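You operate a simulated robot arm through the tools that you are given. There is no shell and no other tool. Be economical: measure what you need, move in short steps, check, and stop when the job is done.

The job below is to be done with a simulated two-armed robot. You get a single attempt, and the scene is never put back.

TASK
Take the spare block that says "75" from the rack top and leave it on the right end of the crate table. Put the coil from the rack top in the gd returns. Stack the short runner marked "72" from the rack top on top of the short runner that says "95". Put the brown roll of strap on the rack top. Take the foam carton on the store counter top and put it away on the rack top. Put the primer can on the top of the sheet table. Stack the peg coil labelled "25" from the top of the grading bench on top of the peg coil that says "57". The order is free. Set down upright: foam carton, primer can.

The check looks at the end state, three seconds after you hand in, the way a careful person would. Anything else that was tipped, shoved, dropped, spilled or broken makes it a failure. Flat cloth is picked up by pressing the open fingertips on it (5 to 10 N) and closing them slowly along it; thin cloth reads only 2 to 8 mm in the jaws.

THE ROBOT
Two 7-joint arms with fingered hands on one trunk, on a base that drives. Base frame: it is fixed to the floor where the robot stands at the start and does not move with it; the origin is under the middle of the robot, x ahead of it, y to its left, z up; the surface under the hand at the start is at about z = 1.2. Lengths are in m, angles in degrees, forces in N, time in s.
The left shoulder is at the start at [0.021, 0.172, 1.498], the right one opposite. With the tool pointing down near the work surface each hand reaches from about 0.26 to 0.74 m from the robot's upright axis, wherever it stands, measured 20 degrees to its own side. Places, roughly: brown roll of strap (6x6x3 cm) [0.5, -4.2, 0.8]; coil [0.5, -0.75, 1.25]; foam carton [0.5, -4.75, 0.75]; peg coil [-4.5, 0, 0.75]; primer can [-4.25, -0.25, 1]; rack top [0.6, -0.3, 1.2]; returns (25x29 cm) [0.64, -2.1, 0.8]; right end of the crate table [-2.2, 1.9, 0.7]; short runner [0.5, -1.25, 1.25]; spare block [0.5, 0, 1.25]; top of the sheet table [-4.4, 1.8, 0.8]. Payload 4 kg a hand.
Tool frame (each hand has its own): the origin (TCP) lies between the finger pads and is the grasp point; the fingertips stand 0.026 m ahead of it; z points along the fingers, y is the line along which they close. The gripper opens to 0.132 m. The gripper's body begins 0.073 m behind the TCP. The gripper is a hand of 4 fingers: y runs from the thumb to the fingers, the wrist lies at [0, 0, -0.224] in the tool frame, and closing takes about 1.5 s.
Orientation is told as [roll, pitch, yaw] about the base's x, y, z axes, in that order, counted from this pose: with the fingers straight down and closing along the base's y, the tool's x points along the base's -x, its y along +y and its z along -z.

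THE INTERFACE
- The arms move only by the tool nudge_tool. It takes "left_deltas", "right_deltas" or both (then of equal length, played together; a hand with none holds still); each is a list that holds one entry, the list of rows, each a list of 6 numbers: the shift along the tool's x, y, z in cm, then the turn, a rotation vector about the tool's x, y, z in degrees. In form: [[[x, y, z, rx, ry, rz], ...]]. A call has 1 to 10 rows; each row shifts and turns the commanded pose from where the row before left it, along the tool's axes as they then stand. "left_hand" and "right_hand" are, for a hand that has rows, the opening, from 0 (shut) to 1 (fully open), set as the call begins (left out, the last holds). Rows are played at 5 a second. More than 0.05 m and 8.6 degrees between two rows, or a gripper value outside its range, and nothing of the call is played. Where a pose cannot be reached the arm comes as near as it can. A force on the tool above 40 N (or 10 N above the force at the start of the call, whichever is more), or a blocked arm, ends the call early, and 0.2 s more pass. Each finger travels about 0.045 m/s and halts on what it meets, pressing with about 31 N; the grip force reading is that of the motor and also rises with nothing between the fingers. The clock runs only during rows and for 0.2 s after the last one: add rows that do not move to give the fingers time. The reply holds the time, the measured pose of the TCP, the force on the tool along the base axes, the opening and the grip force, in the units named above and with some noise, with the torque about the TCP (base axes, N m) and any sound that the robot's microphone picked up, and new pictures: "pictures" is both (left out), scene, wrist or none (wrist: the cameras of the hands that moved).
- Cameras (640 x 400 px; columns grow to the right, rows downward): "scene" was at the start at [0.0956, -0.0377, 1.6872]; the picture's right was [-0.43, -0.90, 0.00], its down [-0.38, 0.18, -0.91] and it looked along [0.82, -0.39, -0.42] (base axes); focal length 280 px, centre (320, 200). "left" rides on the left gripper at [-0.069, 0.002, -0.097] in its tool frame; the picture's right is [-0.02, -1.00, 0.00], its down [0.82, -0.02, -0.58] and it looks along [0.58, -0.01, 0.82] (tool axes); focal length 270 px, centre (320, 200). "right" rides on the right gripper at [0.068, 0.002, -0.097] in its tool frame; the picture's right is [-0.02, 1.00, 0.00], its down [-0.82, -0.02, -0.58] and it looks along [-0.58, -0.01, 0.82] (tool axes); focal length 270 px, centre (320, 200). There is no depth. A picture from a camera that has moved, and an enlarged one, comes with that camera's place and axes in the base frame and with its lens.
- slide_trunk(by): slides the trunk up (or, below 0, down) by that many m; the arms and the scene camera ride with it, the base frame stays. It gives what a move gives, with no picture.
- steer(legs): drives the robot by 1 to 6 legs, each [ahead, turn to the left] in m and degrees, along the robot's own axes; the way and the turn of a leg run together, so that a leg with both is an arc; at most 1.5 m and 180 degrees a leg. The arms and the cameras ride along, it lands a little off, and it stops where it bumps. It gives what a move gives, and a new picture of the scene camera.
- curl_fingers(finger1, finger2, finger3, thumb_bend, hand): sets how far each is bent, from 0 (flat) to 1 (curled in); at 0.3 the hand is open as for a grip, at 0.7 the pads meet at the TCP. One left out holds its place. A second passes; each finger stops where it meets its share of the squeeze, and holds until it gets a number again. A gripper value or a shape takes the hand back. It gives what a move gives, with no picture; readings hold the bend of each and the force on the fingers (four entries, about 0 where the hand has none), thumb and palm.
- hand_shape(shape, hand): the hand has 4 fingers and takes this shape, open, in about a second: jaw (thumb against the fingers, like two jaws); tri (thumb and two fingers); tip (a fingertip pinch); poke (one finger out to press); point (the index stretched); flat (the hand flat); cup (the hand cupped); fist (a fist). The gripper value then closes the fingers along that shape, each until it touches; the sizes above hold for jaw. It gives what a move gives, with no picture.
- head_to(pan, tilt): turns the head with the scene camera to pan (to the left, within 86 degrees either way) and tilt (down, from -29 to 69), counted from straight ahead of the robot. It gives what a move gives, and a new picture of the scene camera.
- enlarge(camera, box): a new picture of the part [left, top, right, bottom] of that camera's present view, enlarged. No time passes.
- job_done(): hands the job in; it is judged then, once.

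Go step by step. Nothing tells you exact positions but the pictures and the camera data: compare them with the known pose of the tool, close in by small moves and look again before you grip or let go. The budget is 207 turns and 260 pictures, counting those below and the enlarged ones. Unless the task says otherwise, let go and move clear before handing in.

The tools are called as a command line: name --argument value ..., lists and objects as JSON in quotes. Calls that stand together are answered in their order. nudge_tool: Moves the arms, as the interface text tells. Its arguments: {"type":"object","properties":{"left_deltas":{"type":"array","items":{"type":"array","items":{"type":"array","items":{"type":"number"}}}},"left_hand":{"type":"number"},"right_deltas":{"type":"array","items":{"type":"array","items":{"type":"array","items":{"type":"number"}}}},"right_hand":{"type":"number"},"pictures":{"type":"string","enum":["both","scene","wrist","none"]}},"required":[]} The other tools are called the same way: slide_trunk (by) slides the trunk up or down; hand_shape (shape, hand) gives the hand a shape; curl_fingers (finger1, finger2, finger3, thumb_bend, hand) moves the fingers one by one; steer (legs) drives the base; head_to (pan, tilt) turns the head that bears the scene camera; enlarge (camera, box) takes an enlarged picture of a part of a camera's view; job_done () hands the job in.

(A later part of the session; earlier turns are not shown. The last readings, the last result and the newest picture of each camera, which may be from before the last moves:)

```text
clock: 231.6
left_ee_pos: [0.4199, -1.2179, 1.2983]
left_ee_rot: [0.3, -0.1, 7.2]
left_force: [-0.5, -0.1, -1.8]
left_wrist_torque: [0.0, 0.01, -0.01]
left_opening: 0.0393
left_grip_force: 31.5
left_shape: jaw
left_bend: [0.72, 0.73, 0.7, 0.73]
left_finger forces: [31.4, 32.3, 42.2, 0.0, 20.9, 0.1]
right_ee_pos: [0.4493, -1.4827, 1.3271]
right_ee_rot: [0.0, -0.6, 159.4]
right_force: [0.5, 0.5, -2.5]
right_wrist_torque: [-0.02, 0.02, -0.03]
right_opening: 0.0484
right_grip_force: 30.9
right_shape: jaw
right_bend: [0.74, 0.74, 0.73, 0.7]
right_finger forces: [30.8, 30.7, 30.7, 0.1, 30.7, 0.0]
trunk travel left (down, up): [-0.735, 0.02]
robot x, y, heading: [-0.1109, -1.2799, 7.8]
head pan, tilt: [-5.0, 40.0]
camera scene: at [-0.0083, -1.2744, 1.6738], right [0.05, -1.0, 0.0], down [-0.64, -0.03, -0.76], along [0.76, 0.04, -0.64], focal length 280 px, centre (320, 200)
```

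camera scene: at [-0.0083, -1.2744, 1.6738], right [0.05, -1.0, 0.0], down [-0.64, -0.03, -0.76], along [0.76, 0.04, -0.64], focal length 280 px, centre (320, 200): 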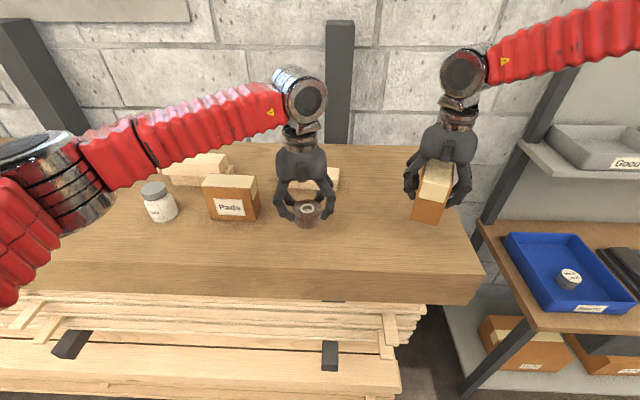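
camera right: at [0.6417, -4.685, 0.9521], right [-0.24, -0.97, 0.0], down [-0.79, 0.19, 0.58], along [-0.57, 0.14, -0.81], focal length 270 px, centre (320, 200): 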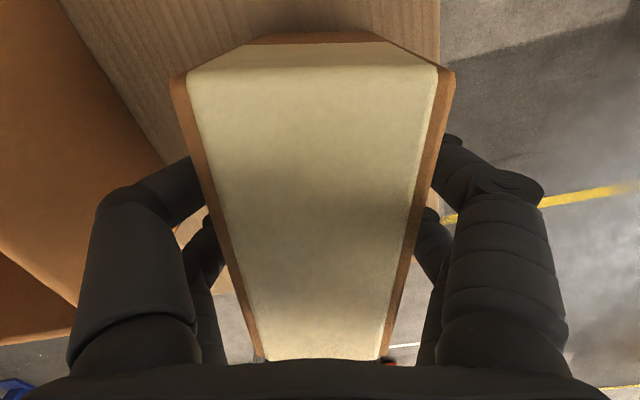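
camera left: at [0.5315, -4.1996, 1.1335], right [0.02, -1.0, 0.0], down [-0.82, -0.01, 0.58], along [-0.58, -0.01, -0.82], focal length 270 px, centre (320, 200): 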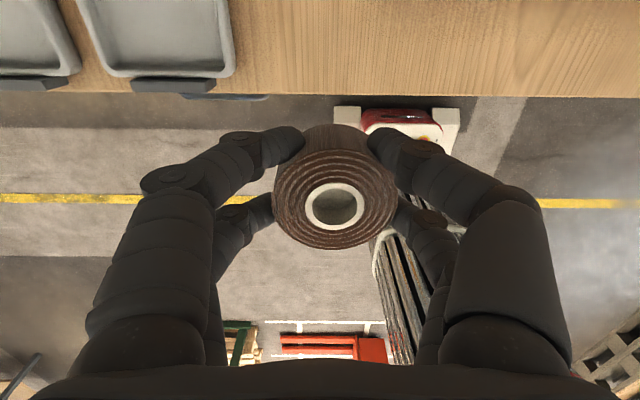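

nudge_tool --right_deltas '[[[0, 0, 3, 0, 0, 0], [0, 0, 2.5, 0, 0, 0], [0, 0, 0.5, 0, 0, 0], [0, 0, 0.3, 0, 0, 0], [0, 0, 0, 0, 0, 0]]]' --left_deltas '[[[0, 0, 3, 0, 0, 0], [0, 0, 2, 0, 0, 0], [0, 0, 0.4, 0, 0, 0], [0, 0, 0.2, 0, 0, 0], [0, 0, 0, 0, 0, 0]]]' --pictures "none"

nudge_tool --right_deltas '[[[0, 0, 0.25, 0, 0, 0], [0, 0, 0.25, 0, 0, 0], [0, 0, 0, 0, 0, 0]]]' --left_deltas '[[[0, 0, 0.25, 0, 0, 0], [0, 0, 0.25, 0, 0, 0], [0, 0, 0, 0, 0, 0]]]' --pictures "both"

```text
clock: 232.8
left_ee_pos: [0.4208, -1.2188, 1.2438]
left_ee_rot: [0.2, -0.1, 7.3]
left_force: [0.1, 0.7, -1.8]
left_wrist_torque: [-0.01, -0.03, 0.0]
left_opening: 0.0394
left_grip_force: 30.8
left_shape: jaw
left_bend: [0.72, 0.73, 0.7, 0.73]
left_finger forces: [31.4, 32.3, 42.4, 0.0, 20.9, 0.0]
right_ee_pos: [0.448, -1.4817, 1.2645]
right_ee_rot: [0.0, -0.5, 159.3]
right_force: [0.1, -0.4, -2.2]
right_wrist_torque: [0.02, 0.0, 0.03]
right_opening: 0.0485
right_grip_force: 30.7
right_shape: jaw
right_bend: [0.74, 0.74, 0.73, 0.7]
right_finger forces: [30.8, 30.6, 30.7, 0.0, 30.7, 0.0]
trunk travel left (down, up): [-0.735, 0.02]
robot x, y, heading: [-0.1081, -1.28, 7.9]
head pan, tilt: [-5.0, 40.0]
```

```text
clock: 233.6
left_ee_pos: [0.4195, -1.2176, 1.2402]
left_ee_rot: [0.2, -0.1, 7.4]
left_force: [0.6, -0.1, -1.4]
left_wrist_torque: [0.04, -0.01, 0.02]
left_opening: 0.0396
left_grip_force: 30.6
left_shape: jaw
left_bend: [0.72, 0.73, 0.7, 0.73]
left_finger forces: [31.4, 32.3, 42.4, 0.0, 21.0, 0.0]
right_ee_pos: [0.4482, -1.4823, 1.26]
right_ee_rot: [0.0, -0.5, 159.4]
right_force: [-0.5, 0.9, -1.7]
right_wrist_torque: [0.01, 0.06, -0.01]
right_opening: 0.0488
right_grip_force: 31.1
right_shape: jaw
right_bend: [0.74, 0.74, 0.73, 0.7]
right_finger forces: [30.8, 30.7, 30.7, 0.0, 30.7, 0.0]
trunk travel left (down, up): [-0.735, 0.02]
robot x, y, heading: [-0.108, -1.2803, 7.7]
head pan, tilt: [-5.0, 40.0]
camera scene: at [-0.01, -1.2735, 1.6739], right [0.05, -1.0, 0.0], down [-0.64, -0.03, -0.77], along [0.76, 0.04, -0.64], focal length 280 px, centre (320, 200)
camera right: at [0.5116, -1.5079, 1.3557], right [-0.38, -0.93, 0.0], down [-0.75, 0.3, 0.58], along [-0.54, 0.22, -0.81], focal length 270 px, centre (320, 200)
camera left: at [0.4868, -1.2088, 1.3353], right [0.15, -0.99, 0.0], down [-0.81, -0.13, 0.58], along [-0.57, -0.08, -0.82], focal length 270 px, centre (320, 200)
```

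scene: 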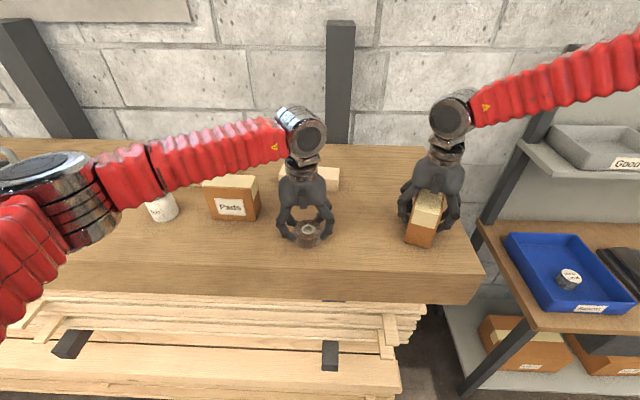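
right: 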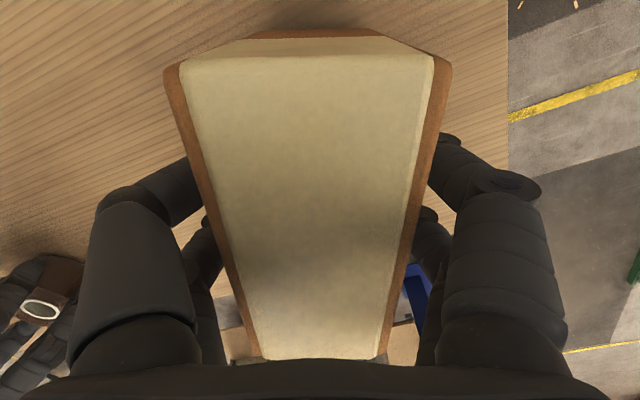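
left: 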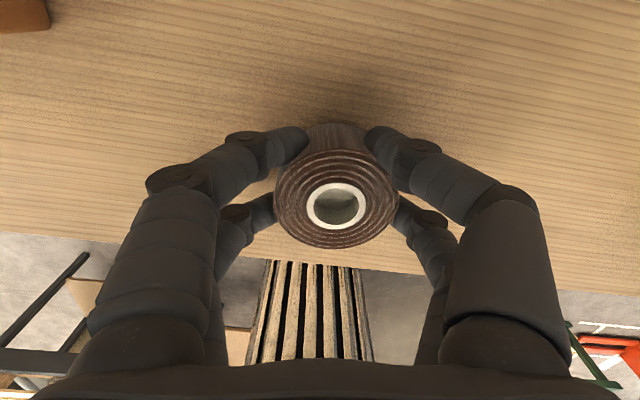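

nudge_tool --right_deltas '[[[0, 0, 0.2, 0, 0, 0], [0, 0, 0.2, 0, 0, 0], [0, 0, 0, 0, 0, 0]]]' --left_deltas '[[[0, 0, 0.2, 0, 0, 0], [0, 0, 0.2, 0, 0, 0], [0, 0, 0, 0, 0, 0]]]' --pictures "none"

```text
clock: 234.4
left_ee_pos: [0.4191, -1.2181, 1.236]
left_ee_rot: [0.1, -0.3, 7.3]
left_force: [1.6, 0.8, 6.7]
left_wrist_torque: [-0.23, 0.16, 0.03]
left_opening: 0.0392
left_grip_force: 31.7
left_shape: jaw
left_bend: [0.72, 0.73, 0.71, 0.73]
left_finger forces: [31.4, 32.9, 41.5, 0.0, 22.1, 0.1]
right_ee_pos: [0.4467, -1.4803, 1.2576]
right_ee_rot: [0.0, -0.6, 159.4]
right_force: [-0.1, -0.7, -0.8]
right_wrist_torque: [0.01, -0.06, -0.02]
right_opening: 0.0487
right_grip_force: 31.0
right_shape: jaw
right_bend: [0.74, 0.74, 0.73, 0.7]
right_finger forces: [31.0, 30.6, 30.7, 0.1, 30.8, 0.0]
trunk travel left (down, up): [-0.735, 0.02]
robot x, y, heading: [-0.1086, -1.2763, 7.7]
head pan, tilt: [-5.0, 40.0]
```

Left has contact, right is just about touching. I nudge the right down 2 mm, then open both.

nudge_tool --right_deltas '[[[0, 0, 0.15, 0, 0, 0], [0, 0, 0.1, 0, 0, 0], [0, 0, 0, 0, 0, 0]]]' --pictures "none"

nudge_tool --right_deltas '[[[0, 0, 0, 0, 0, 0], [0, 0, 0, 0, 0, 0], [0, 0, 0, 0, 0, 0], [0, 0, 0, 0, 0, 0], [0, 0, 0, 0, 0, 0], [0, 0, 0, 0, 0, 0]]]' --left_deltas '[[[0, 0, 0, 0, 0, 0], [0, 0, 0, 0, 0, 0], [0, 0, 0, 0, 0, 0], [0, 0, 0, 0, 0, 0], [0, 0, 0, 0, 0, 0], [0, 0, 0, 0, 0, 0]]]' --left_hand 0.85 --right_hand 0.75 --pictures "wrist"

```text
clock: 235.2
left_ee_pos: [0.4188, -1.2187, 1.2353]
left_ee_rot: [0.1, -0.2, 7.2]
left_force: [4.3, 0.4, 7.9]
left_wrist_torque: [-0.22, 0.07, 0.14]
left_opening: 0.0392
left_grip_force: 30.8
left_shape: jaw
left_bend: [0.72, 0.73, 0.71, 0.73]
left_finger forces: [31.4, 32.4, 41.7, 0.1, 22.6, 0.0]
right_ee_pos: [0.4463, -1.482, 1.2552]
right_ee_rot: [-0.1, -0.3, 159.3]
right_force: [-0.1, -2.3, 16.3]
right_wrist_torque: [0.01, -0.12, 0.0]
right_opening: 0.0488
right_grip_force: 30.8
right_shape: jaw
right_bend: [0.74, 0.74, 0.73, 0.7]
right_finger forces: [31.8, 31.4, 30.4, 0.1, 31.5, 0.0]
trunk travel left (down, up): [-0.735, 0.02]
robot x, y, heading: [-0.1047, -1.2777, 7.6]
head pan, tilt: [-5.0, 40.0]
```

```text
clock: 236.6
left_ee_pos: [0.4195, -1.2184, 1.2344]
left_ee_rot: [0.2, -0.2, 7.3]
left_force: [0.3, -0.8, 0.3]
left_wrist_torque: [-0.03, -0.03, -0.03]
left_opening: 0.1119
left_grip_force: 0.1
left_shape: jaw
left_bend: [0.54, 0.54, 0.54, 0.38]
left_finger forces: [0.0, 0.0, 0.0, 0.0, 0.0, 0.0]
right_ee_pos: [0.4471, -1.4827, 1.2525]
right_ee_rot: [0.0, -0.5, 159.3]
right_force: [0.2, -0.2, 0.5]
right_wrist_torque: [-0.02, 0.0, -0.01]
right_opening: 0.0987
right_grip_force: 0.0
right_shape: jaw
right_bend: [0.64, 0.64, 0.64, 0.51]
right_finger forces: [0.0, 0.1, 0.1, 0.0, 0.0, 0.0]
trunk travel left (down, up): [-0.735, 0.02]
robot x, y, heading: [-0.1102, -1.2795, 7.6]
head pan, tilt: [-5.0, 40.0]
camera right: at [0.511, -1.5078, 1.3494], right [-0.38, -0.93, 0.0], down [-0.75, 0.3, 0.58], along [-0.54, 0.22, -0.81], focal length 270 px, centre (320, 200)
camera left: at [0.4864, -1.209, 1.3319], right [0.15, -0.99, 0.0], down [-0.81, -0.13, 0.58], along [-0.57, -0.09, -0.82], focal length 270 px, centre (320, 200)
```

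right: 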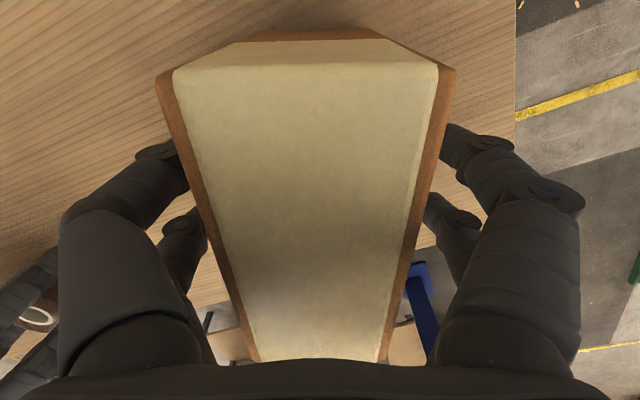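
left: 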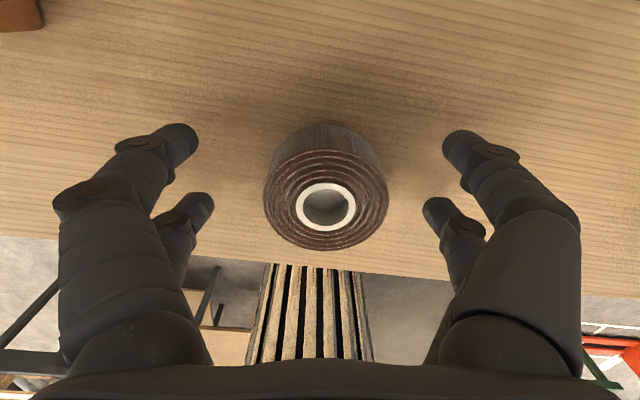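

Both released cleanly. Lift both straight up.

nudge_tool --right_deltas '[[[0, 0, -2, 0, 0, 0], [0, 0, -4, 0, 0, 0], [0, 0, -4, 0, 0, 0], [0, 0, -4, 0, 0, 0], [0, 0, -4, 0, 0, 0], [0, 0, -3, 0, 0, 0], [-4, 0, 0, 0, 0, 0], [-4, 0, 0, 0, 0, 0], [-4, 0, 0, 0, 0, 0]]]' --left_deltas '[[[0, 0, -2, 0, 0, 0], [0, 0, -4, 0, 0, 0], [0, 0, -4, 0, 0, 0], [0, 0, -4, 0, 0, 0], [0, 0, -4, 0, 0, 0], [0, 0, -4, 0, 0, 0], [4, 2, 0, 0, 0, 0], [4, 2, 0, 0, 0, 0], [2, 2, 0, 0, 0, 0]]]' --pictures "scene"

```text
clock: 238.6
left_ee_pos: [0.3103, -1.17, 1.4548]
left_ee_rot: [0.1, -0.1, 7.3]
left_force: [0.4, 0.2, -0.1]
left_wrist_torque: [-0.01, -0.02, 0.03]
left_opening: 0.1119
left_grip_force: 0.1
left_shape: jaw
left_bend: [0.54, 0.54, 0.54, 0.38]
left_finger forces: [0.0, 0.0, 0.1, 0.0, 0.0, 0.0]
right_ee_pos: [0.3348, -1.4391, 1.4678]
right_ee_rot: [0.0, -0.4, 159.3]
right_force: [-0.3, -0.3, 0.4]
right_wrist_torque: [-0.01, -0.02, -0.01]
right_opening: 0.0988
right_grip_force: 0.1
right_shape: jaw
right_bend: [0.64, 0.64, 0.64, 0.51]
right_finger forces: [0.1, 0.0, 0.0, 0.0, 0.0, 0.0]
trunk travel left (down, up): [-0.735, 0.02]
robot x, y, heading: [-0.1096, -1.2774, 7.5]
head pan, tilt: [-5.0, 40.0]
camera scene: at [-0.0119, -1.2721, 1.674], right [0.05, -1.0, 0.0], down [-0.64, -0.03, -0.77], along [0.77, 0.04, -0.64], focal length 280 px, centre (320, 200)
```

scene: 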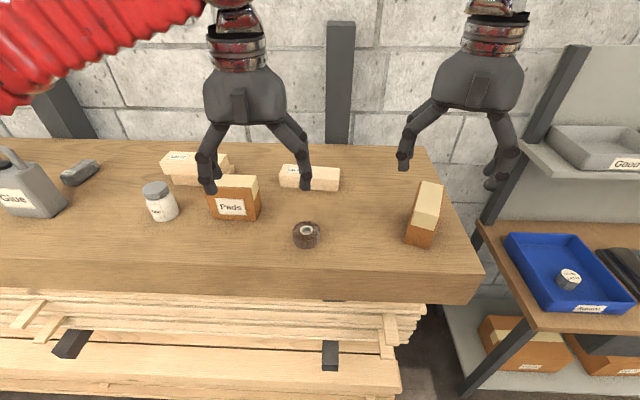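

Carton stands upright, strap is down, stack is intact. Next I shimmy left to the block "75".

steer --legs '[[0, -40], [-0.2, 0], [0, 75], [0.2, 0], [0, -75], [-0.2, 0]]'

steer --legs '[[0, 70], [0.24, 0]]'

```text
clock: 241.7
left_ee_pos: [0.2517, -1.4437, 1.4508]
left_ee_rot: [0.1, 0.8, -32.2]
left_force: [0.4, 0.8, -0.3]
left_wrist_torque: [-0.04, -0.04, 0.0]
left_opening: 0.1122
left_grip_force: 0.1
left_shape: jaw
left_bend: [0.54, 0.54, 0.54, 0.38]
left_finger forces: [0.0, 0.1, 0.0, 0.1, 0.1, 0.0]
right_ee_pos: [0.0987, -1.6655, 1.4614]
right_ee_rot: [0.5, -1.1, 119.7]
right_force: [0.2, -0.3, -0.8]
right_wrist_torque: [-0.03, 0.0, 0.02]
right_opening: 0.0989
right_grip_force: 0.0
right_shape: jaw
right_bend: [0.64, 0.64, 0.64, 0.51]
right_finger forces: [0.1, 0.1, 0.0, 0.1, 0.0, 0.0]
trunk travel left (down, up): [-0.735, 0.02]
robot x, y, heading: [-0.1386, -1.2206, -29.4]
head pan, tilt: [-5.0, 40.0]
stopped in leg 2: the robot was blocked; the commanded pose is now the measured one
camera scene: at [-0.0281, -1.2916, 1.6727], right [-0.57, -0.82, 0.0], down [-0.54, 0.37, -0.75], along [0.62, -0.43, -0.66], focal length 280 px, centre (320, 200)
```

scene: 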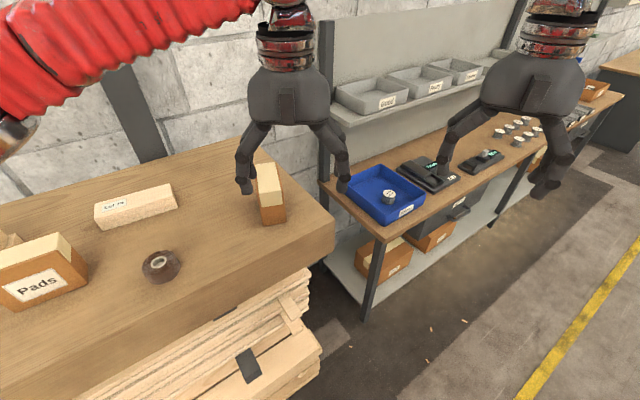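

```text
clock: 245.7
left_ee_pos: [0.189, -0.9502, 1.4565]
left_ee_rot: [0.3, -0.1, 36.8]
left_force: [0.6, 0.0, -0.2]
left_wrist_torque: [0.01, 0.06, 0.02]
left_opening: 0.112
left_grip_force: 0.0
left_shape: jaw
left_bend: [0.54, 0.54, 0.54, 0.38]
left_finger forces: [0.0, 0.0, 0.0, 0.0, 0.0, 0.1]
right_ee_pos: [0.3436, -1.1711, 1.4663]
right_ee_rot: [-0.3, -0.8, -170.9]
right_force: [0.5, -0.6, -2.3]
right_wrist_torque: [0.06, 0.13, 0.04]
right_opening: 0.099
right_grip_force: 0.1
right_shape: jaw
right_bend: [0.64, 0.64, 0.64, 0.51]
right_finger forces: [0.0, 0.0, 0.0, 0.0, 0.0, 0.0]
trunk travel left (down, up): [-0.735, 0.02]
robot x, y, heading: [-0.1038, -1.263, 39.5]
head pan, tilt: [-5.0, 40.0]
stopped in leg 2: the robot was blocked; the commanded pose is now the measured one
camera scene: at [-0.0275, -1.2093, 1.674], right [0.57, -0.82, 0.0], down [-0.53, -0.36, -0.77], along [0.63, 0.43, -0.64], focal length 280 px, centre (320, 200)
```

scene: 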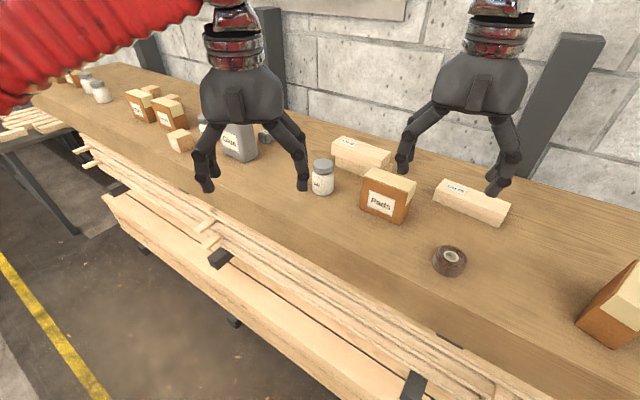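

steer --legs '[[-0.25, 0], [0, 55], [0.4, 0], [0.35, -50], [0, -20], [0.1, 0]]'

```text
clock: 250.1
left_ee_pos: [-0.36, -0.9889, 1.4577]
left_ee_rot: [0.1, -0.1, 88.0]
left_force: [0.3, 0.9, -0.4]
left_wrist_torque: [-0.04, 0.03, 0.0]
left_opening: 0.1122
left_grip_force: 0.0
left_shape: jaw
left_bend: [0.54, 0.54, 0.54, 0.38]
left_finger forces: [0.1, 0.0, 0.1, 0.1, 0.0, 0.1]
right_ee_pos: [-0.0913, -1.0078, 1.4675]
right_ee_rot: [-0.3, -1.0, -119.5]
right_force: [0.5, 0.2, -2.3]
right_wrist_torque: [-0.08, 0.11, 0.0]
right_opening: 0.0985
right_grip_force: 0.1
right_shape: jaw
right_bend: [0.64, 0.64, 0.64, 0.51]
right_finger forces: [0.0, 0.1, 0.0, 0.0, 0.0, 0.0]
trunk travel left (down, up): [-0.735, 0.02]
robot x, y, heading: [-0.2505, -1.4202, 91.7]
head pan, tilt: [-5.0, 40.0]
stopped in leg 2: the robot was blocked; the commanded pose is now the measured one
camera scene: at [-0.2441, -1.3228, 1.6739], right [1.0, -0.06, 0.0], down [-0.04, -0.64, -0.77], along [0.05, 0.76, -0.64], focal length 280 px, centre (320, 200)
```

scene: 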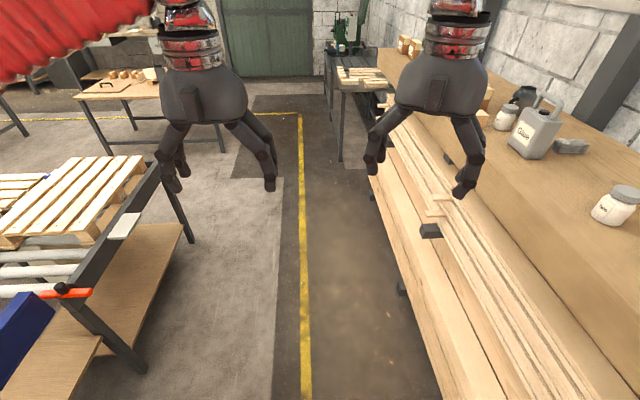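

steer --legs '[[0.3, 8], [0.6, 0], [0, -100], [0.2, 0]]'

```text
clock: 258.6
left_ee_pos: [-0.0188, -0.2588, 1.4581]
left_ee_rot: [0.3, -0.1, 20.4]
left_force: [0.5, -0.1, 0.4]
left_wrist_torque: [0.03, -0.02, -0.01]
left_opening: 0.112
left_grip_force: 0.2
left_shape: jaw
left_bend: [0.54, 0.54, 0.54, 0.38]
left_finger forces: [0.1, 0.0, 0.1, 0.0, 0.0, 0.1]
right_ee_pos: [0.0656, -0.5141, 1.4699]
right_ee_rot: [-0.4, -0.5, 172.5]
right_force: [0.3, -0.6, 0.4]
right_wrist_torque: [0.02, 0.03, -0.03]
right_opening: 0.0989
right_grip_force: 0.1
right_shape: jaw
right_bend: [0.64, 0.64, 0.64, 0.51]
right_finger forces: [0.1, 0.0, 0.1, 0.1, 0.0, 0.0]
trunk travel left (down, up): [-0.735, 0.02]
robot x, y, heading: [-0.406, -0.4589, 21.6]
head pan, tilt: [-5.0, 40.0]
stopped in leg 3: the robot was blocked; the commanded pose is now the measured one
camera scene: at [-0.3137, -0.4323, 1.674], right [0.29, -0.96, 0.0], down [-0.62, -0.18, -0.77], along [0.73, 0.22, -0.64], focal length 280 px, centre (320, 200)
```

scene: 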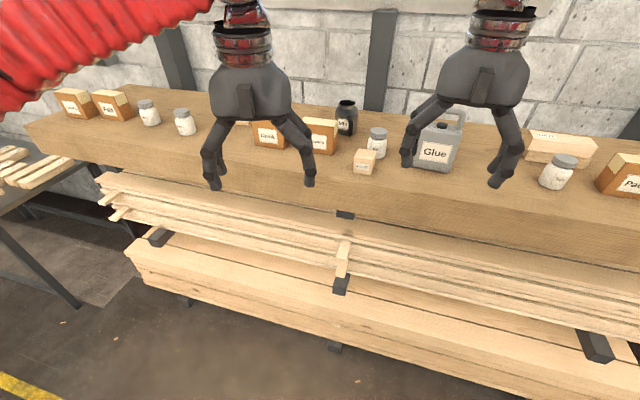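

steer --legs '[[0.3, 0]]'

```text
clock: 260.7
left_ee_pos: [0.2613, -0.148, 1.4583]
left_ee_rot: [0.4, -0.3, 20.2]
left_force: [-0.6, 0.2, 0.9]
left_wrist_torque: [-0.04, -0.05, -0.01]
left_opening: 0.1123
left_grip_force: 0.0
left_shape: jaw
left_bend: [0.54, 0.54, 0.54, 0.38]
left_finger forces: [0.0, 0.0, 0.0, 0.0, 0.1, 0.1]
right_ee_pos: [0.3469, -0.4031, 1.4701]
right_ee_rot: [-0.3, -0.5, 172.4]
right_force: [0.6, -0.1, -0.5]
right_wrist_torque: [0.0, 0.01, -0.03]
right_opening: 0.0992
right_grip_force: 0.1
right_shape: jaw
right_bend: [0.64, 0.64, 0.64, 0.51]
right_finger forces: [0.0, 0.0, 0.0, 0.1, 0.0, 0.0]
trunk travel left (down, up): [-0.735, 0.02]
robot x, y, heading: [-0.1284, -0.3481, 21.3]
head pan, tilt: [-5.0, 40.0]
camera scene: at [-0.0329, -0.3207, 1.674], right [0.28, -0.96, 0.0], down [-0.62, -0.18, -0.77], along [0.73, 0.22, -0.64], focal length 280 px, centre (320, 200)
```

scene: 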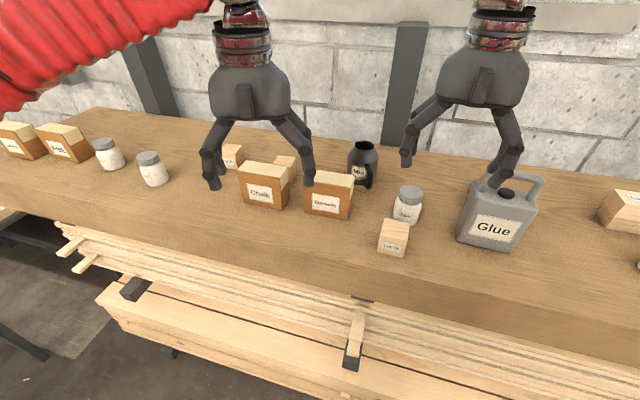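

enlarge --camera "scene" --box '[340, 170, 460, 270]'

```text
4.00 times, centred on (400, 220) of scene
camera zoom: at [-0.0329, -0.3207, 1.674], right [0.28, -0.96, 0.0], down [-0.62, -0.18, -0.77], along [0.73, 0.22, -0.64], focal length 1120 px, centre (0, 120)
```

zoom: 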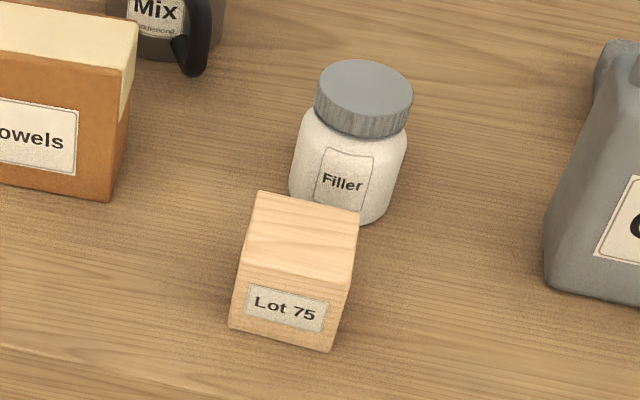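

Block 75: centre ≈ (0.404,-0.357), aligned with the axes. I go over it with the right hand.

nudge_tool --right_deltas '[[[1.93, -2.58, 0, 0, 0, 0], [1.93, -2.58, 0, 0, 0, 0], [0, 0, 4, 0, 0, -7.6], [0, 0, 4, 0, 0, 0], [0, 0, 4, 0, 0, 0], [0, 0, 0, 0, 0, 0]]]' --pictures "wrist"

```text
clock: 262.1
left_ee_pos: [0.261, -0.1481, 1.4585]
left_ee_rot: [0.3, -0.1, 20.1]
left_force: [-0.3, 0.5, -0.1]
left_wrist_torque: [0.01, 0.04, 0.01]
left_opening: 0.112
left_grip_force: 0.0
left_shape: jaw
left_bend: [0.54, 0.54, 0.54, 0.38]
left_finger forces: [0.0, 0.0, 0.1, 0.0, 0.0, 0.1]
right_ee_pos: [0.3895, -0.356, 1.3519]
right_ee_rot: [-0.4, -0.5, -180.0]
right_force: [-0.4, 0.0, -0.3]
right_wrist_torque: [-0.01, -0.02, 0.0]
right_opening: 0.0992
right_grip_force: 0.1
right_shape: jaw
right_bend: [0.64, 0.64, 0.64, 0.51]
right_finger forces: [0.0, 0.0, 0.1, 0.0, 0.1, 0.0]
trunk travel left (down, up): [-0.735, 0.02]
robot x, y, heading: [-0.1231, -0.3477, 21.3]
head pan, tilt: [-5.0, 40.0]
camera right: at [0.4588, -0.3574, 1.4462], right [-0.02, -1.0, -0.01], down [-0.81, 0.02, 0.58], along [-0.58, 0.02, -0.81], focal length 270 px, centre (320, 200)
```

right: 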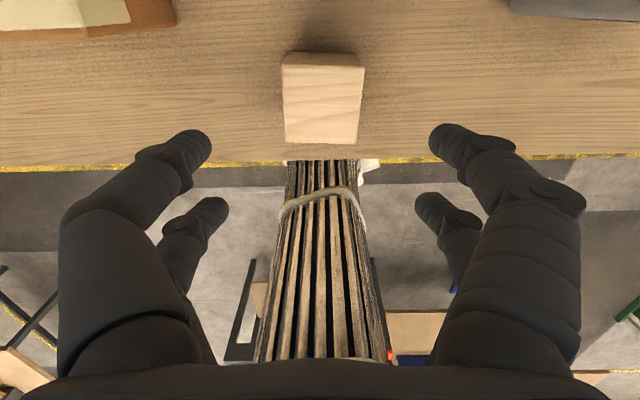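

nudge_tool --right_deltas '[[[0.7, 0, 3, 0, 0, 4], [0, 0, 4, 0, 0, 0], [0, 0, 3, 0, 0, 0], [0, 0, 1.4, 0, 0, 0], [0, 0, 0, 0, 0, 0]]]' --pictures "wrist"

```text
clock: 263.3
left_ee_pos: [0.2621, -0.1485, 1.4597]
left_ee_rot: [0.3, 0.0, 20.0]
left_force: [0.4, -1.2, 0.1]
left_wrist_torque: [-0.02, 0.0, 0.01]
left_opening: 0.1119
left_grip_force: 0.0
left_shape: jaw
left_bend: [0.54, 0.54, 0.54, 0.38]
left_finger forces: [0.1, 0.0, 0.1, 0.0, 0.0, 0.1]
right_ee_pos: [0.3964, -0.3538, 1.2364]
right_ee_rot: [-0.4, -0.5, 175.9]
right_force: [-0.2, 0.3, -1.5]
right_wrist_torque: [-0.01, -0.02, 0.0]
right_opening: 0.0991
right_grip_force: 0.2
right_shape: jaw
right_bend: [0.64, 0.64, 0.64, 0.51]
right_finger forces: [0.0, 0.0, 0.0, 0.1, 0.0, 0.1]
trunk travel left (down, up): [-0.735, 0.02]
robot x, y, heading: [-0.1255, -0.3461, 21.5]
head pan, tilt: [-5.0, 40.0]
camera right: at [0.4665, -0.3619, 1.3323], right [-0.09, -1.0, -0.01], down [-0.81, 0.07, 0.58], along [-0.58, 0.06, -0.81], focal length 270 px, centre (320, 200)
```

right: 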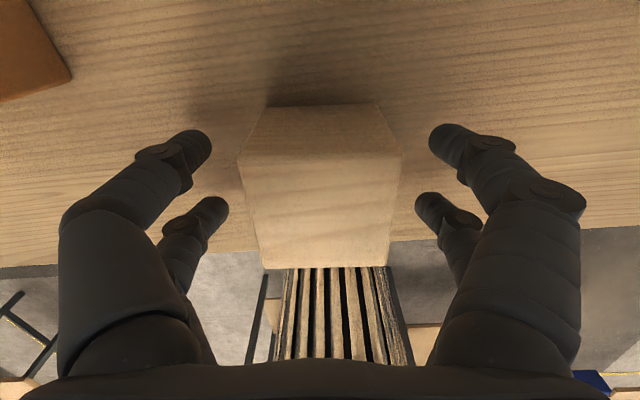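

Centred. Close, lift and retract.

nudge_tool --right_deltas '[[[0, 0, 0, 0, 0, 0], [0, 0, 0, 0, 0, 0], [0, 0, 0, 0, 0, 0], [0, 0, 0, 0, 0, 0], [0, 0, 0, 0, 0, 0], [0, 0, 0, 0, 0, 0], [0, 0, 0, 0, 0, 0]]]' --right_hand 0 --pictures "none"

nudge_tool --right_deltas '[[[0, 0, -2, 0, 0, 0], [0, 0, -4, 0, 0, 0], [0, 0, -4, 0, 0, 0], [0, 0, -4, 0, 0, 0], [0, 0, -4, 0, 0, 0], [-3, 0, -2, 0, 0, 0]]]' --pictures "scene"

```text
clock: 264.9
left_ee_pos: [0.2632, -0.1477, 1.4586]
left_ee_rot: [0.4, 0.0, 20.2]
left_force: [-0.3, -0.8, 0.0]
left_wrist_torque: [0.0, 0.02, -0.02]
left_opening: 0.1121
left_grip_force: 0.1
left_shape: jaw
left_bend: [0.54, 0.54, 0.54, 0.38]
left_finger forces: [0.1, 0.1, 0.0, 0.0, 0.1, 0.0]
right_ee_pos: [0.3969, -0.3532, 1.2374]
right_ee_rot: [-0.3, -0.4, 176.1]
right_force: [-0.1, 0.5, -1.2]
right_wrist_torque: [0.0, 0.0, -0.02]
right_opening: 0.0475
right_grip_force: 30.9
right_shape: jaw
right_bend: [0.74, 0.74, 0.74, 0.7]
right_finger forces: [28.2, 28.2, 27.9, 0.0, 28.4, 0.1]
trunk travel left (down, up): [-0.735, 0.02]
robot x, y, heading: [-0.1244, -0.3471, 21.5]
head pan, tilt: [-5.0, 40.0]
```

```text
clock: 266.3
left_ee_pos: [0.26, -0.148, 1.4593]
left_ee_rot: [0.3, -0.2, 20.2]
left_force: [-0.1, -0.5, -0.2]
left_wrist_torque: [-0.03, -0.03, 0.0]
left_opening: 0.112
left_grip_force: 0.0
left_shape: jaw
left_bend: [0.54, 0.54, 0.54, 0.38]
left_finger forces: [0.0, 0.0, 0.0, 0.0, 0.0, 0.0]
right_ee_pos: [0.3668, -0.3546, 1.4377]
right_ee_rot: [-0.4, -0.6, 176.1]
right_force: [-0.3, 0.8, -1.0]
right_wrist_torque: [0.0, 0.0, 0.03]
right_opening: 0.0474
right_grip_force: 30.1
right_shape: jaw
right_bend: [0.74, 0.74, 0.74, 0.7]
right_finger forces: [28.2, 28.1, 28.0, 0.1, 28.5, 0.1]
trunk travel left (down, up): [-0.735, 0.02]
robot x, y, heading: [-0.1234, -0.3455, 21.1]
head pan, tilt: [-5.0, 40.0]
camera scene: at [-0.0344, -0.3203, 1.6741], right [0.28, -0.96, 0.0], down [-0.62, -0.18, -0.77], along [0.74, 0.22, -0.64], focal length 280 px, centre (320, 200)
```

scene: 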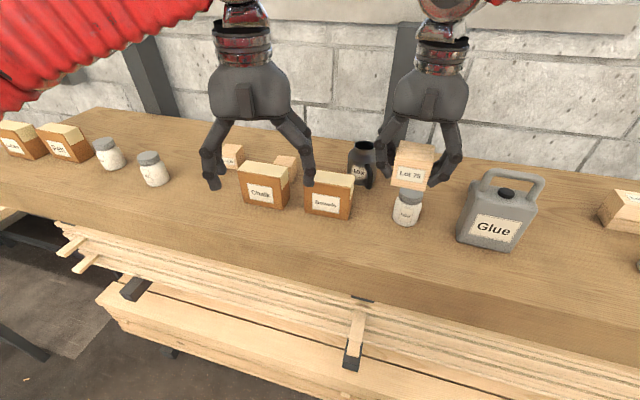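

Block 75 held. I back away, turn toward +y and look for the crate table.

steer --legs '[[-0.27, 0], [0, 75]]'

head_to --pan 30 --tilt 20

```text
clock: 270.3
left_ee_pos: [-0.1921, -0.0539, 1.4606]
left_ee_rot: [0.2, -0.3, 57.6]
left_force: [0.6, 0.0, -0.2]
left_wrist_torque: [-0.05, -0.03, -0.04]
left_opening: 0.1122
left_grip_force: 0.2
left_shape: jaw
left_bend: [0.54, 0.54, 0.54, 0.38]
left_finger forces: [0.0, 0.1, 0.0, 0.0, 0.1, 0.1]
right_ee_pos: [0.0181, -0.1515, 1.439]
right_ee_rot: [-0.3, -0.5, -146.4]
right_force: [0.0, 0.3, -0.8]
right_wrist_torque: [-0.01, -0.03, -0.01]
right_opening: 0.0476
right_grip_force: 31.3
right_shape: jaw
right_bend: [0.73, 0.74, 0.74, 0.7]
right_finger forces: [29.7, 29.6, 29.4, 0.0, 30.1, 0.0]
trunk travel left (down, up): [-0.735, 0.02]
robot x, y, heading: [-0.3478, -0.4695, 60.1]
head pan, tilt: [-5.0, 40.0]
stopped in leg 2: the robot was blocked; the commanded pose is now the measured one
camera scene: at [-0.2939, -0.3882, 1.6741], right [0.82, -0.58, 0.0], down [-0.37, -0.53, -0.77], along [0.44, 0.63, -0.64], focal length 280 px, centre (320, 200)
```

scene: 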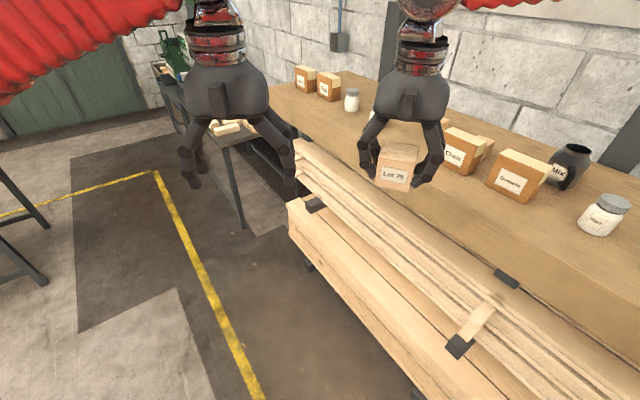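

```text
clock: 271.3
left_ee_pos: [-0.1898, -0.0542, 1.4598]
left_ee_rot: [0.3, -0.2, 57.6]
left_force: [1.1, -0.3, -0.3]
left_wrist_torque: [0.0, -0.04, 0.03]
left_opening: 0.1123
left_grip_force: 0.2
left_shape: jaw
left_bend: [0.54, 0.54, 0.54, 0.38]
left_finger forces: [0.0, 0.1, 0.0, 0.0, 0.1, 0.1]
right_ee_pos: [0.0208, -0.1511, 1.4377]
right_ee_rot: [-0.4, -0.5, -146.4]
right_force: [0.3, 0.6, -0.8]
right_wrist_torque: [0.0, -0.03, 0.01]
right_opening: 0.0471
right_grip_force: 31.1
right_shape: jaw
right_bend: [0.73, 0.74, 0.74, 0.7]
right_finger forces: [29.7, 29.6, 29.4, 0.0, 29.9, 0.0]
trunk travel left (down, up): [-0.735, 0.02]
robot x, y, heading: [-0.3455, -0.4689, 59.8]
head pan, tilt: [30.0, 20.0]
camera scene: at [-0.3404, -0.3648, 1.7054], right [1.0, 0.0, 0.0], down [0.0, -0.34, -0.94], along [0.0, 0.94, -0.34], focal length 280 px, centre (320, 200)
```

scene: 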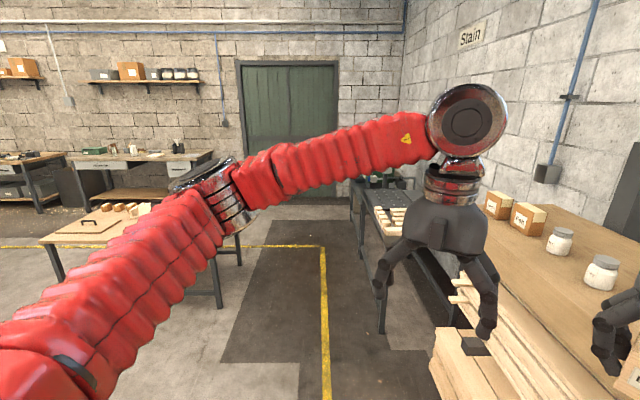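

steer --legs '[[0.15, 20], [0.3, 12], [0.7, 0]]'

head_to --pan 60 --tilt 20

```text
clock: 278.1
left_ee_pos: [-0.3777, 1.1143, 1.4594]
left_ee_rot: [0.3, -0.2, 89.4]
left_force: [-0.3, 0.3, -0.2]
left_wrist_torque: [0.02, 0.0, 0.02]
left_opening: 0.1123
left_grip_force: 0.0
left_shape: jaw
left_bend: [0.54, 0.54, 0.54, 0.38]
left_finger forces: [0.0, 0.0, 0.1, 0.0, 0.0, 0.0]
right_ee_pos: [-0.1483, 1.1401, 1.4383]
right_ee_rot: [-0.6, -0.5, -114.5]
right_force: [-0.2, 0.5, -0.2]
right_wrist_torque: [-0.01, 0.01, -0.02]
right_opening: 0.0472
right_grip_force: 31.0
right_shape: jaw
right_bend: [0.73, 0.74, 0.74, 0.7]
right_finger forces: [29.6, 29.5, 29.4, 0.0, 29.8, 0.0]
trunk travel left (down, up): [-0.735, 0.02]
robot x, y, heading: [-0.2919, 0.6799, 91.7]
head pan, tilt: [30.0, 20.0]
camera scene: at [-0.3421, 0.7683, 1.7055], right [0.85, 0.53, 0.0], down [0.18, -0.29, -0.94], along [-0.5, 0.8, -0.34], focal length 280 px, centre (320, 200)
```

scene: 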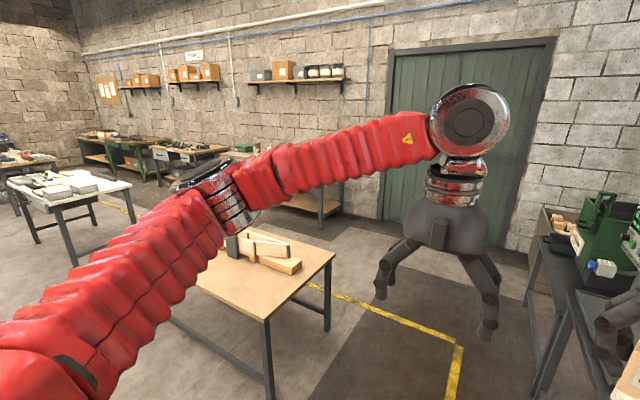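

```text
clock: 279.0
left_ee_pos: [-0.3789, 1.1117, 1.4611]
left_ee_rot: [0.3, -0.2, 89.5]
left_force: [-0.1, -0.2, -0.3]
left_wrist_torque: [0.02, 0.02, -0.01]
left_opening: 0.1121
left_grip_force: 0.1
left_shape: jaw
left_bend: [0.54, 0.54, 0.54, 0.38]
left_finger forces: [0.0, 0.0, 0.0, 0.0, 0.1, 0.1]
right_ee_pos: [-0.148, 1.1415, 1.4385]
right_ee_rot: [-0.5, -0.5, -114.6]
right_force: [0.4, -0.5, -1.3]
right_wrist_torque: [-0.02, -0.02, 0.04]
right_opening: 0.0475
right_grip_force: 30.9
right_shape: jaw
right_bend: [0.73, 0.74, 0.74, 0.7]
right_finger forces: [29.9, 29.5, 29.4, 0.0, 29.9, 0.0]
trunk travel left (down, up): [-0.735, 0.02]
robot x, y, heading: [-0.2936, 0.6772, 91.9]
head pan, tilt: [60.0, 20.0]
camera scene: at [-0.3753, 0.7337, 1.7054], right [0.47, 0.88, 0.0], down [0.3, -0.16, -0.94], along [-0.83, 0.44, -0.34], focal length 280 px, centre (320, 200)
```

scene: 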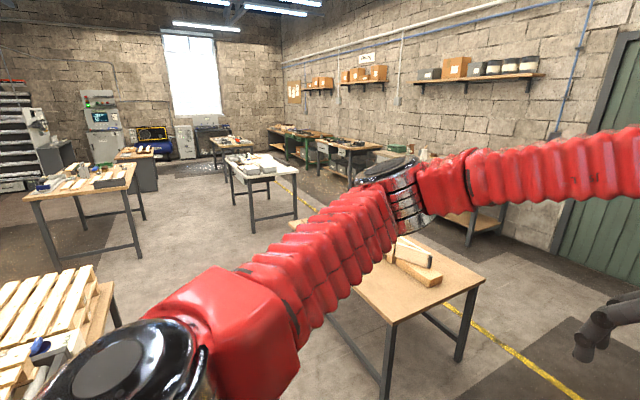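

The crate table spans x ≈ -2.46…-1.15, y ≈ 1.5…2.2, so its "right end" at x≈-2.2 is the far (-x) end. I drive along its south side.

steer --legs '[[0.25, 45], [0.3, 42], [1.3, 0], [0, -88]]'

head_to --pan 10 --tilt 35

```text
clock: 283.1
left_ee_pos: [-0.9254, 1.06, 1.4742]
left_ee_rot: [0.5, -2.2, 156.9]
left_force: [0.8, 0.9, 0.5]
left_wrist_torque: [0.0, 0.1, -0.04]
left_opening: 0.1122
left_grip_force: 0.1
left_shape: jaw
left_bend: [0.54, 0.54, 0.54, 0.38]
left_finger forces: [0.0, 0.0, 0.1, 0.0, 0.0, 0.0]
right_ee_pos: [-0.8652, 1.2848, 1.4513]
right_ee_rot: [-1.4, 0.6, -46.8]
right_force: [1.7, 0.9, 0.0]
right_wrist_torque: [-0.03, 0.09, 0.0]
right_opening: 0.0466
right_grip_force: 31.6
right_shape: jaw
right_bend: [0.74, 0.74, 0.74, 0.7]
right_finger forces: [29.4, 29.4, 29.1, 0.0, 29.7, 0.0]
trunk travel left (down, up): [-0.735, 0.02]
robot x, y, heading: [-0.5168, 1.0254, 162.0]
head pan, tilt: [60.0, 20.0]
stopped in leg 2: the robot was blocked; the commanded pose is now the measured one
camera scene: at [-0.5725, 0.9635, 1.7062], right [-0.67, 0.75, 0.01], down [0.24, 0.23, -0.94], along [-0.7, -0.63, -0.34], focal length 280 px, centre (320, 200)
```

scene: 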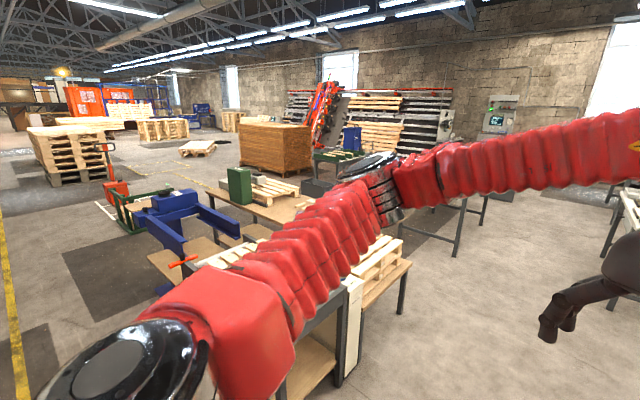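

```text
clock: 284.2
left_ee_pos: [-0.9461, 1.0665, 1.4684]
left_ee_rot: [0.3, -1.2, 157.0]
left_force: [0.5, -0.5, -0.3]
left_wrist_torque: [0.04, 0.08, -0.02]
left_opening: 0.1125
left_grip_force: 0.2
left_shape: jaw
left_bend: [0.54, 0.54, 0.54, 0.38]
left_finger forces: [0.0, 0.0, 0.0, 0.0, 0.0, 0.1]
right_ee_pos: [-0.8841, 1.2909, 1.4457]
right_ee_rot: [-1.0, 0.0, -46.6]
right_force: [0.9, -0.6, -0.4]
right_wrist_torque: [0.0, 0.04, -0.02]
right_opening: 0.0467
right_grip_force: 31.3
right_shape: jaw
right_bend: [0.74, 0.74, 0.74, 0.7]
right_finger forces: [29.3, 29.4, 29.1, 0.0, 29.7, 0.0]
trunk travel left (down, up): [-0.735, 0.02]
robot x, y, heading: [-0.5179, 1.0291, 161.6]
head pan, tilt: [10.0, 35.0]
camera scene: at [-0.6073, 1.0436, 1.682], right [0.14, 0.99, 0.0], down [0.56, -0.08, -0.82], along [-0.81, 0.12, -0.57], focal length 280 px, centre (320, 200)
```

scene: 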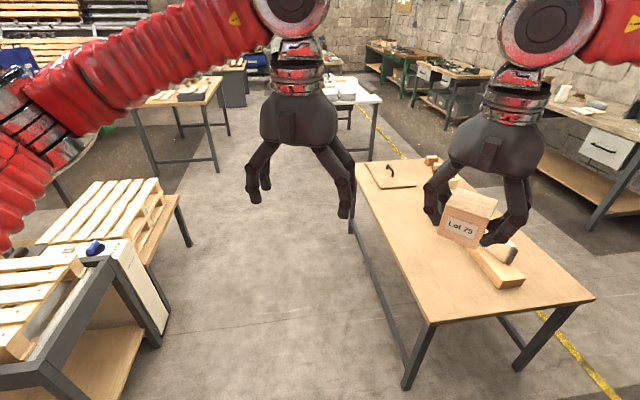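

steer --legs '[[0.25, 22], [1.35, -3]]'

```text
clock: 292.5
left_ee_pos: [-2.5264, 0.9073, 1.4672]
left_ee_rot: [0.4, -1.0, 175.8]
left_force: [-0.9, 0.0, -0.9]
left_wrist_torque: [-0.01, -0.02, 0.0]
left_opening: 0.1121
left_grip_force: 0.1
left_shape: jaw
left_bend: [0.54, 0.54, 0.54, 0.38]
left_finger forces: [0.0, 0.0, 0.0, 0.1, 0.0, 0.0]
right_ee_pos: [-2.5407, 1.1399, 1.4425]
right_ee_rot: [-1.0, -0.2, -27.9]
right_force: [-0.1, -0.5, -0.9]
right_wrist_torque: [0.01, 0.03, 0.0]
right_opening: 0.0466
right_grip_force: 30.9
right_shape: jaw
right_bend: [0.74, 0.74, 0.74, 0.7]
right_finger forces: [29.4, 29.3, 29.1, 0.0, 29.6, 0.0]
trunk travel left (down, up): [-0.735, 0.02]
robot x, y, heading: [-2.1064, 1.0137, -179.6]
head pan, tilt: [10.0, 35.0]
camera scene: at [-2.1994, 0.9951, 1.6816], right [-0.18, 0.98, 0.0], down [0.56, 0.1, -0.82], along [-0.81, -0.15, -0.57], focal length 280 px, centre (320, 200)
```

scene: 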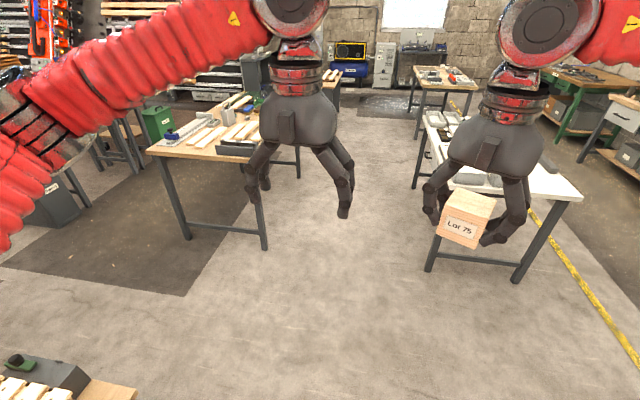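

steer --legs '[[0, -90]]'

head_to --pan 0 --tilt 40

```text
clock: 296.0
left_ee_pos: [-2.3575, 1.3733, 1.4687]
left_ee_rot: [0.6, -1.1, 107.3]
left_force: [-0.4, -0.9, 0.2]
left_wrist_torque: [-0.03, 0.03, 0.04]
left_opening: 0.1121
left_grip_force: 0.1
left_shape: jaw
left_bend: [0.54, 0.54, 0.54, 0.38]
left_finger forces: [0.0, 0.1, 0.0, 0.0, 0.0, 0.1]
right_ee_pos: [-2.1453, 1.47, 1.444]
right_ee_rot: [-0.9, -0.2, -96.5]
right_force: [0.5, 0.0, -1.0]
right_wrist_torque: [-0.04, 0.04, -0.01]
right_opening: 0.0463
right_grip_force: 31.0
right_shape: jaw
right_bend: [0.74, 0.74, 0.74, 0.7]
right_finger forces: [29.3, 29.1, 29.0, 0.0, 29.4, 0.1]
trunk travel left (down, up): [-0.735, 0.02]
robot x, y, heading: [-2.1695, 0.9861, 109.6]
head pan, tilt: [10.0, 35.0]
stopped in leg 1: the robot was blocked; the commanded pose is now the measured one
camera scene: at [-2.2122, 1.0746, 1.6815], right [0.87, 0.49, 0.0], down [0.28, -0.5, -0.82], along [-0.4, 0.71, -0.57], focal length 280 px, centre (320, 200)
```

scene: 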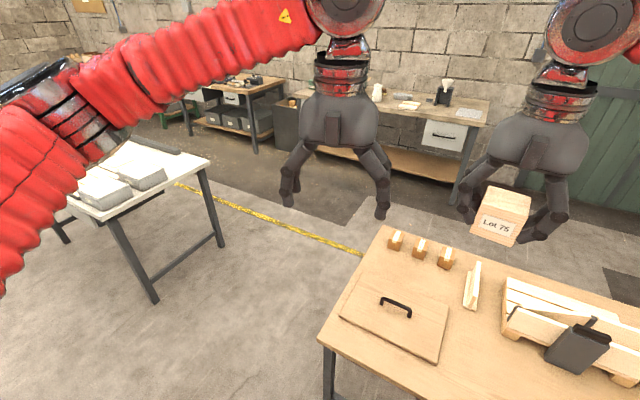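

```text
clock: 296.7
left_ee_pos: [-2.3566, 1.3728, 1.4661]
left_ee_rot: [0.5, -0.9, 107.2]
left_force: [0.7, 0.3, 0.1]
left_wrist_torque: [0.0, 0.0, -0.04]
left_opening: 0.1121
left_grip_force: 0.1
left_shape: jaw
left_bend: [0.54, 0.54, 0.54, 0.38]
left_finger forces: [0.1, 0.0, 0.1, 0.0, 0.0, 0.0]
right_ee_pos: [-2.146, 1.4715, 1.4445]
right_ee_rot: [-0.9, -0.3, -96.6]
right_force: [0.6, 0.2, -0.4]
right_wrist_torque: [0.02, 0.01, -0.04]
right_opening: 0.0464
right_grip_force: 31.3
right_shape: jaw
right_bend: [0.74, 0.74, 0.74, 0.7]
right_finger forces: [29.2, 29.1, 29.0, 0.0, 29.4, 0.1]
trunk travel left (down, up): [-0.735, 0.02]
robot x, y, heading: [-2.1689, 0.9884, 109.7]
head pan, tilt: [0.0, 40.0]
camera scene: at [-2.197, 1.0791, 1.6739], right [0.94, 0.33, 0.0], down [0.21, -0.61, -0.77], along [-0.26, 0.72, -0.64], focal length 280 px, centre (320, 200)
```

scene: 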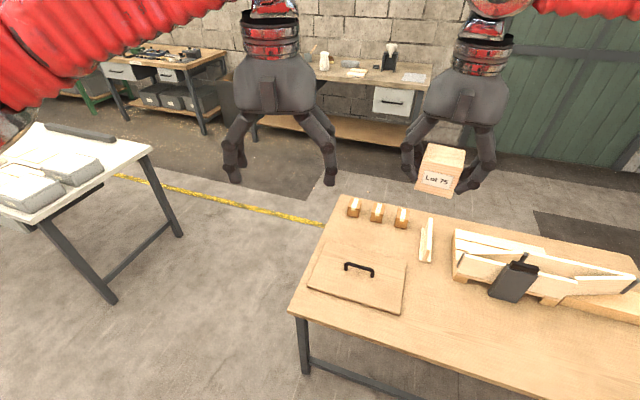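

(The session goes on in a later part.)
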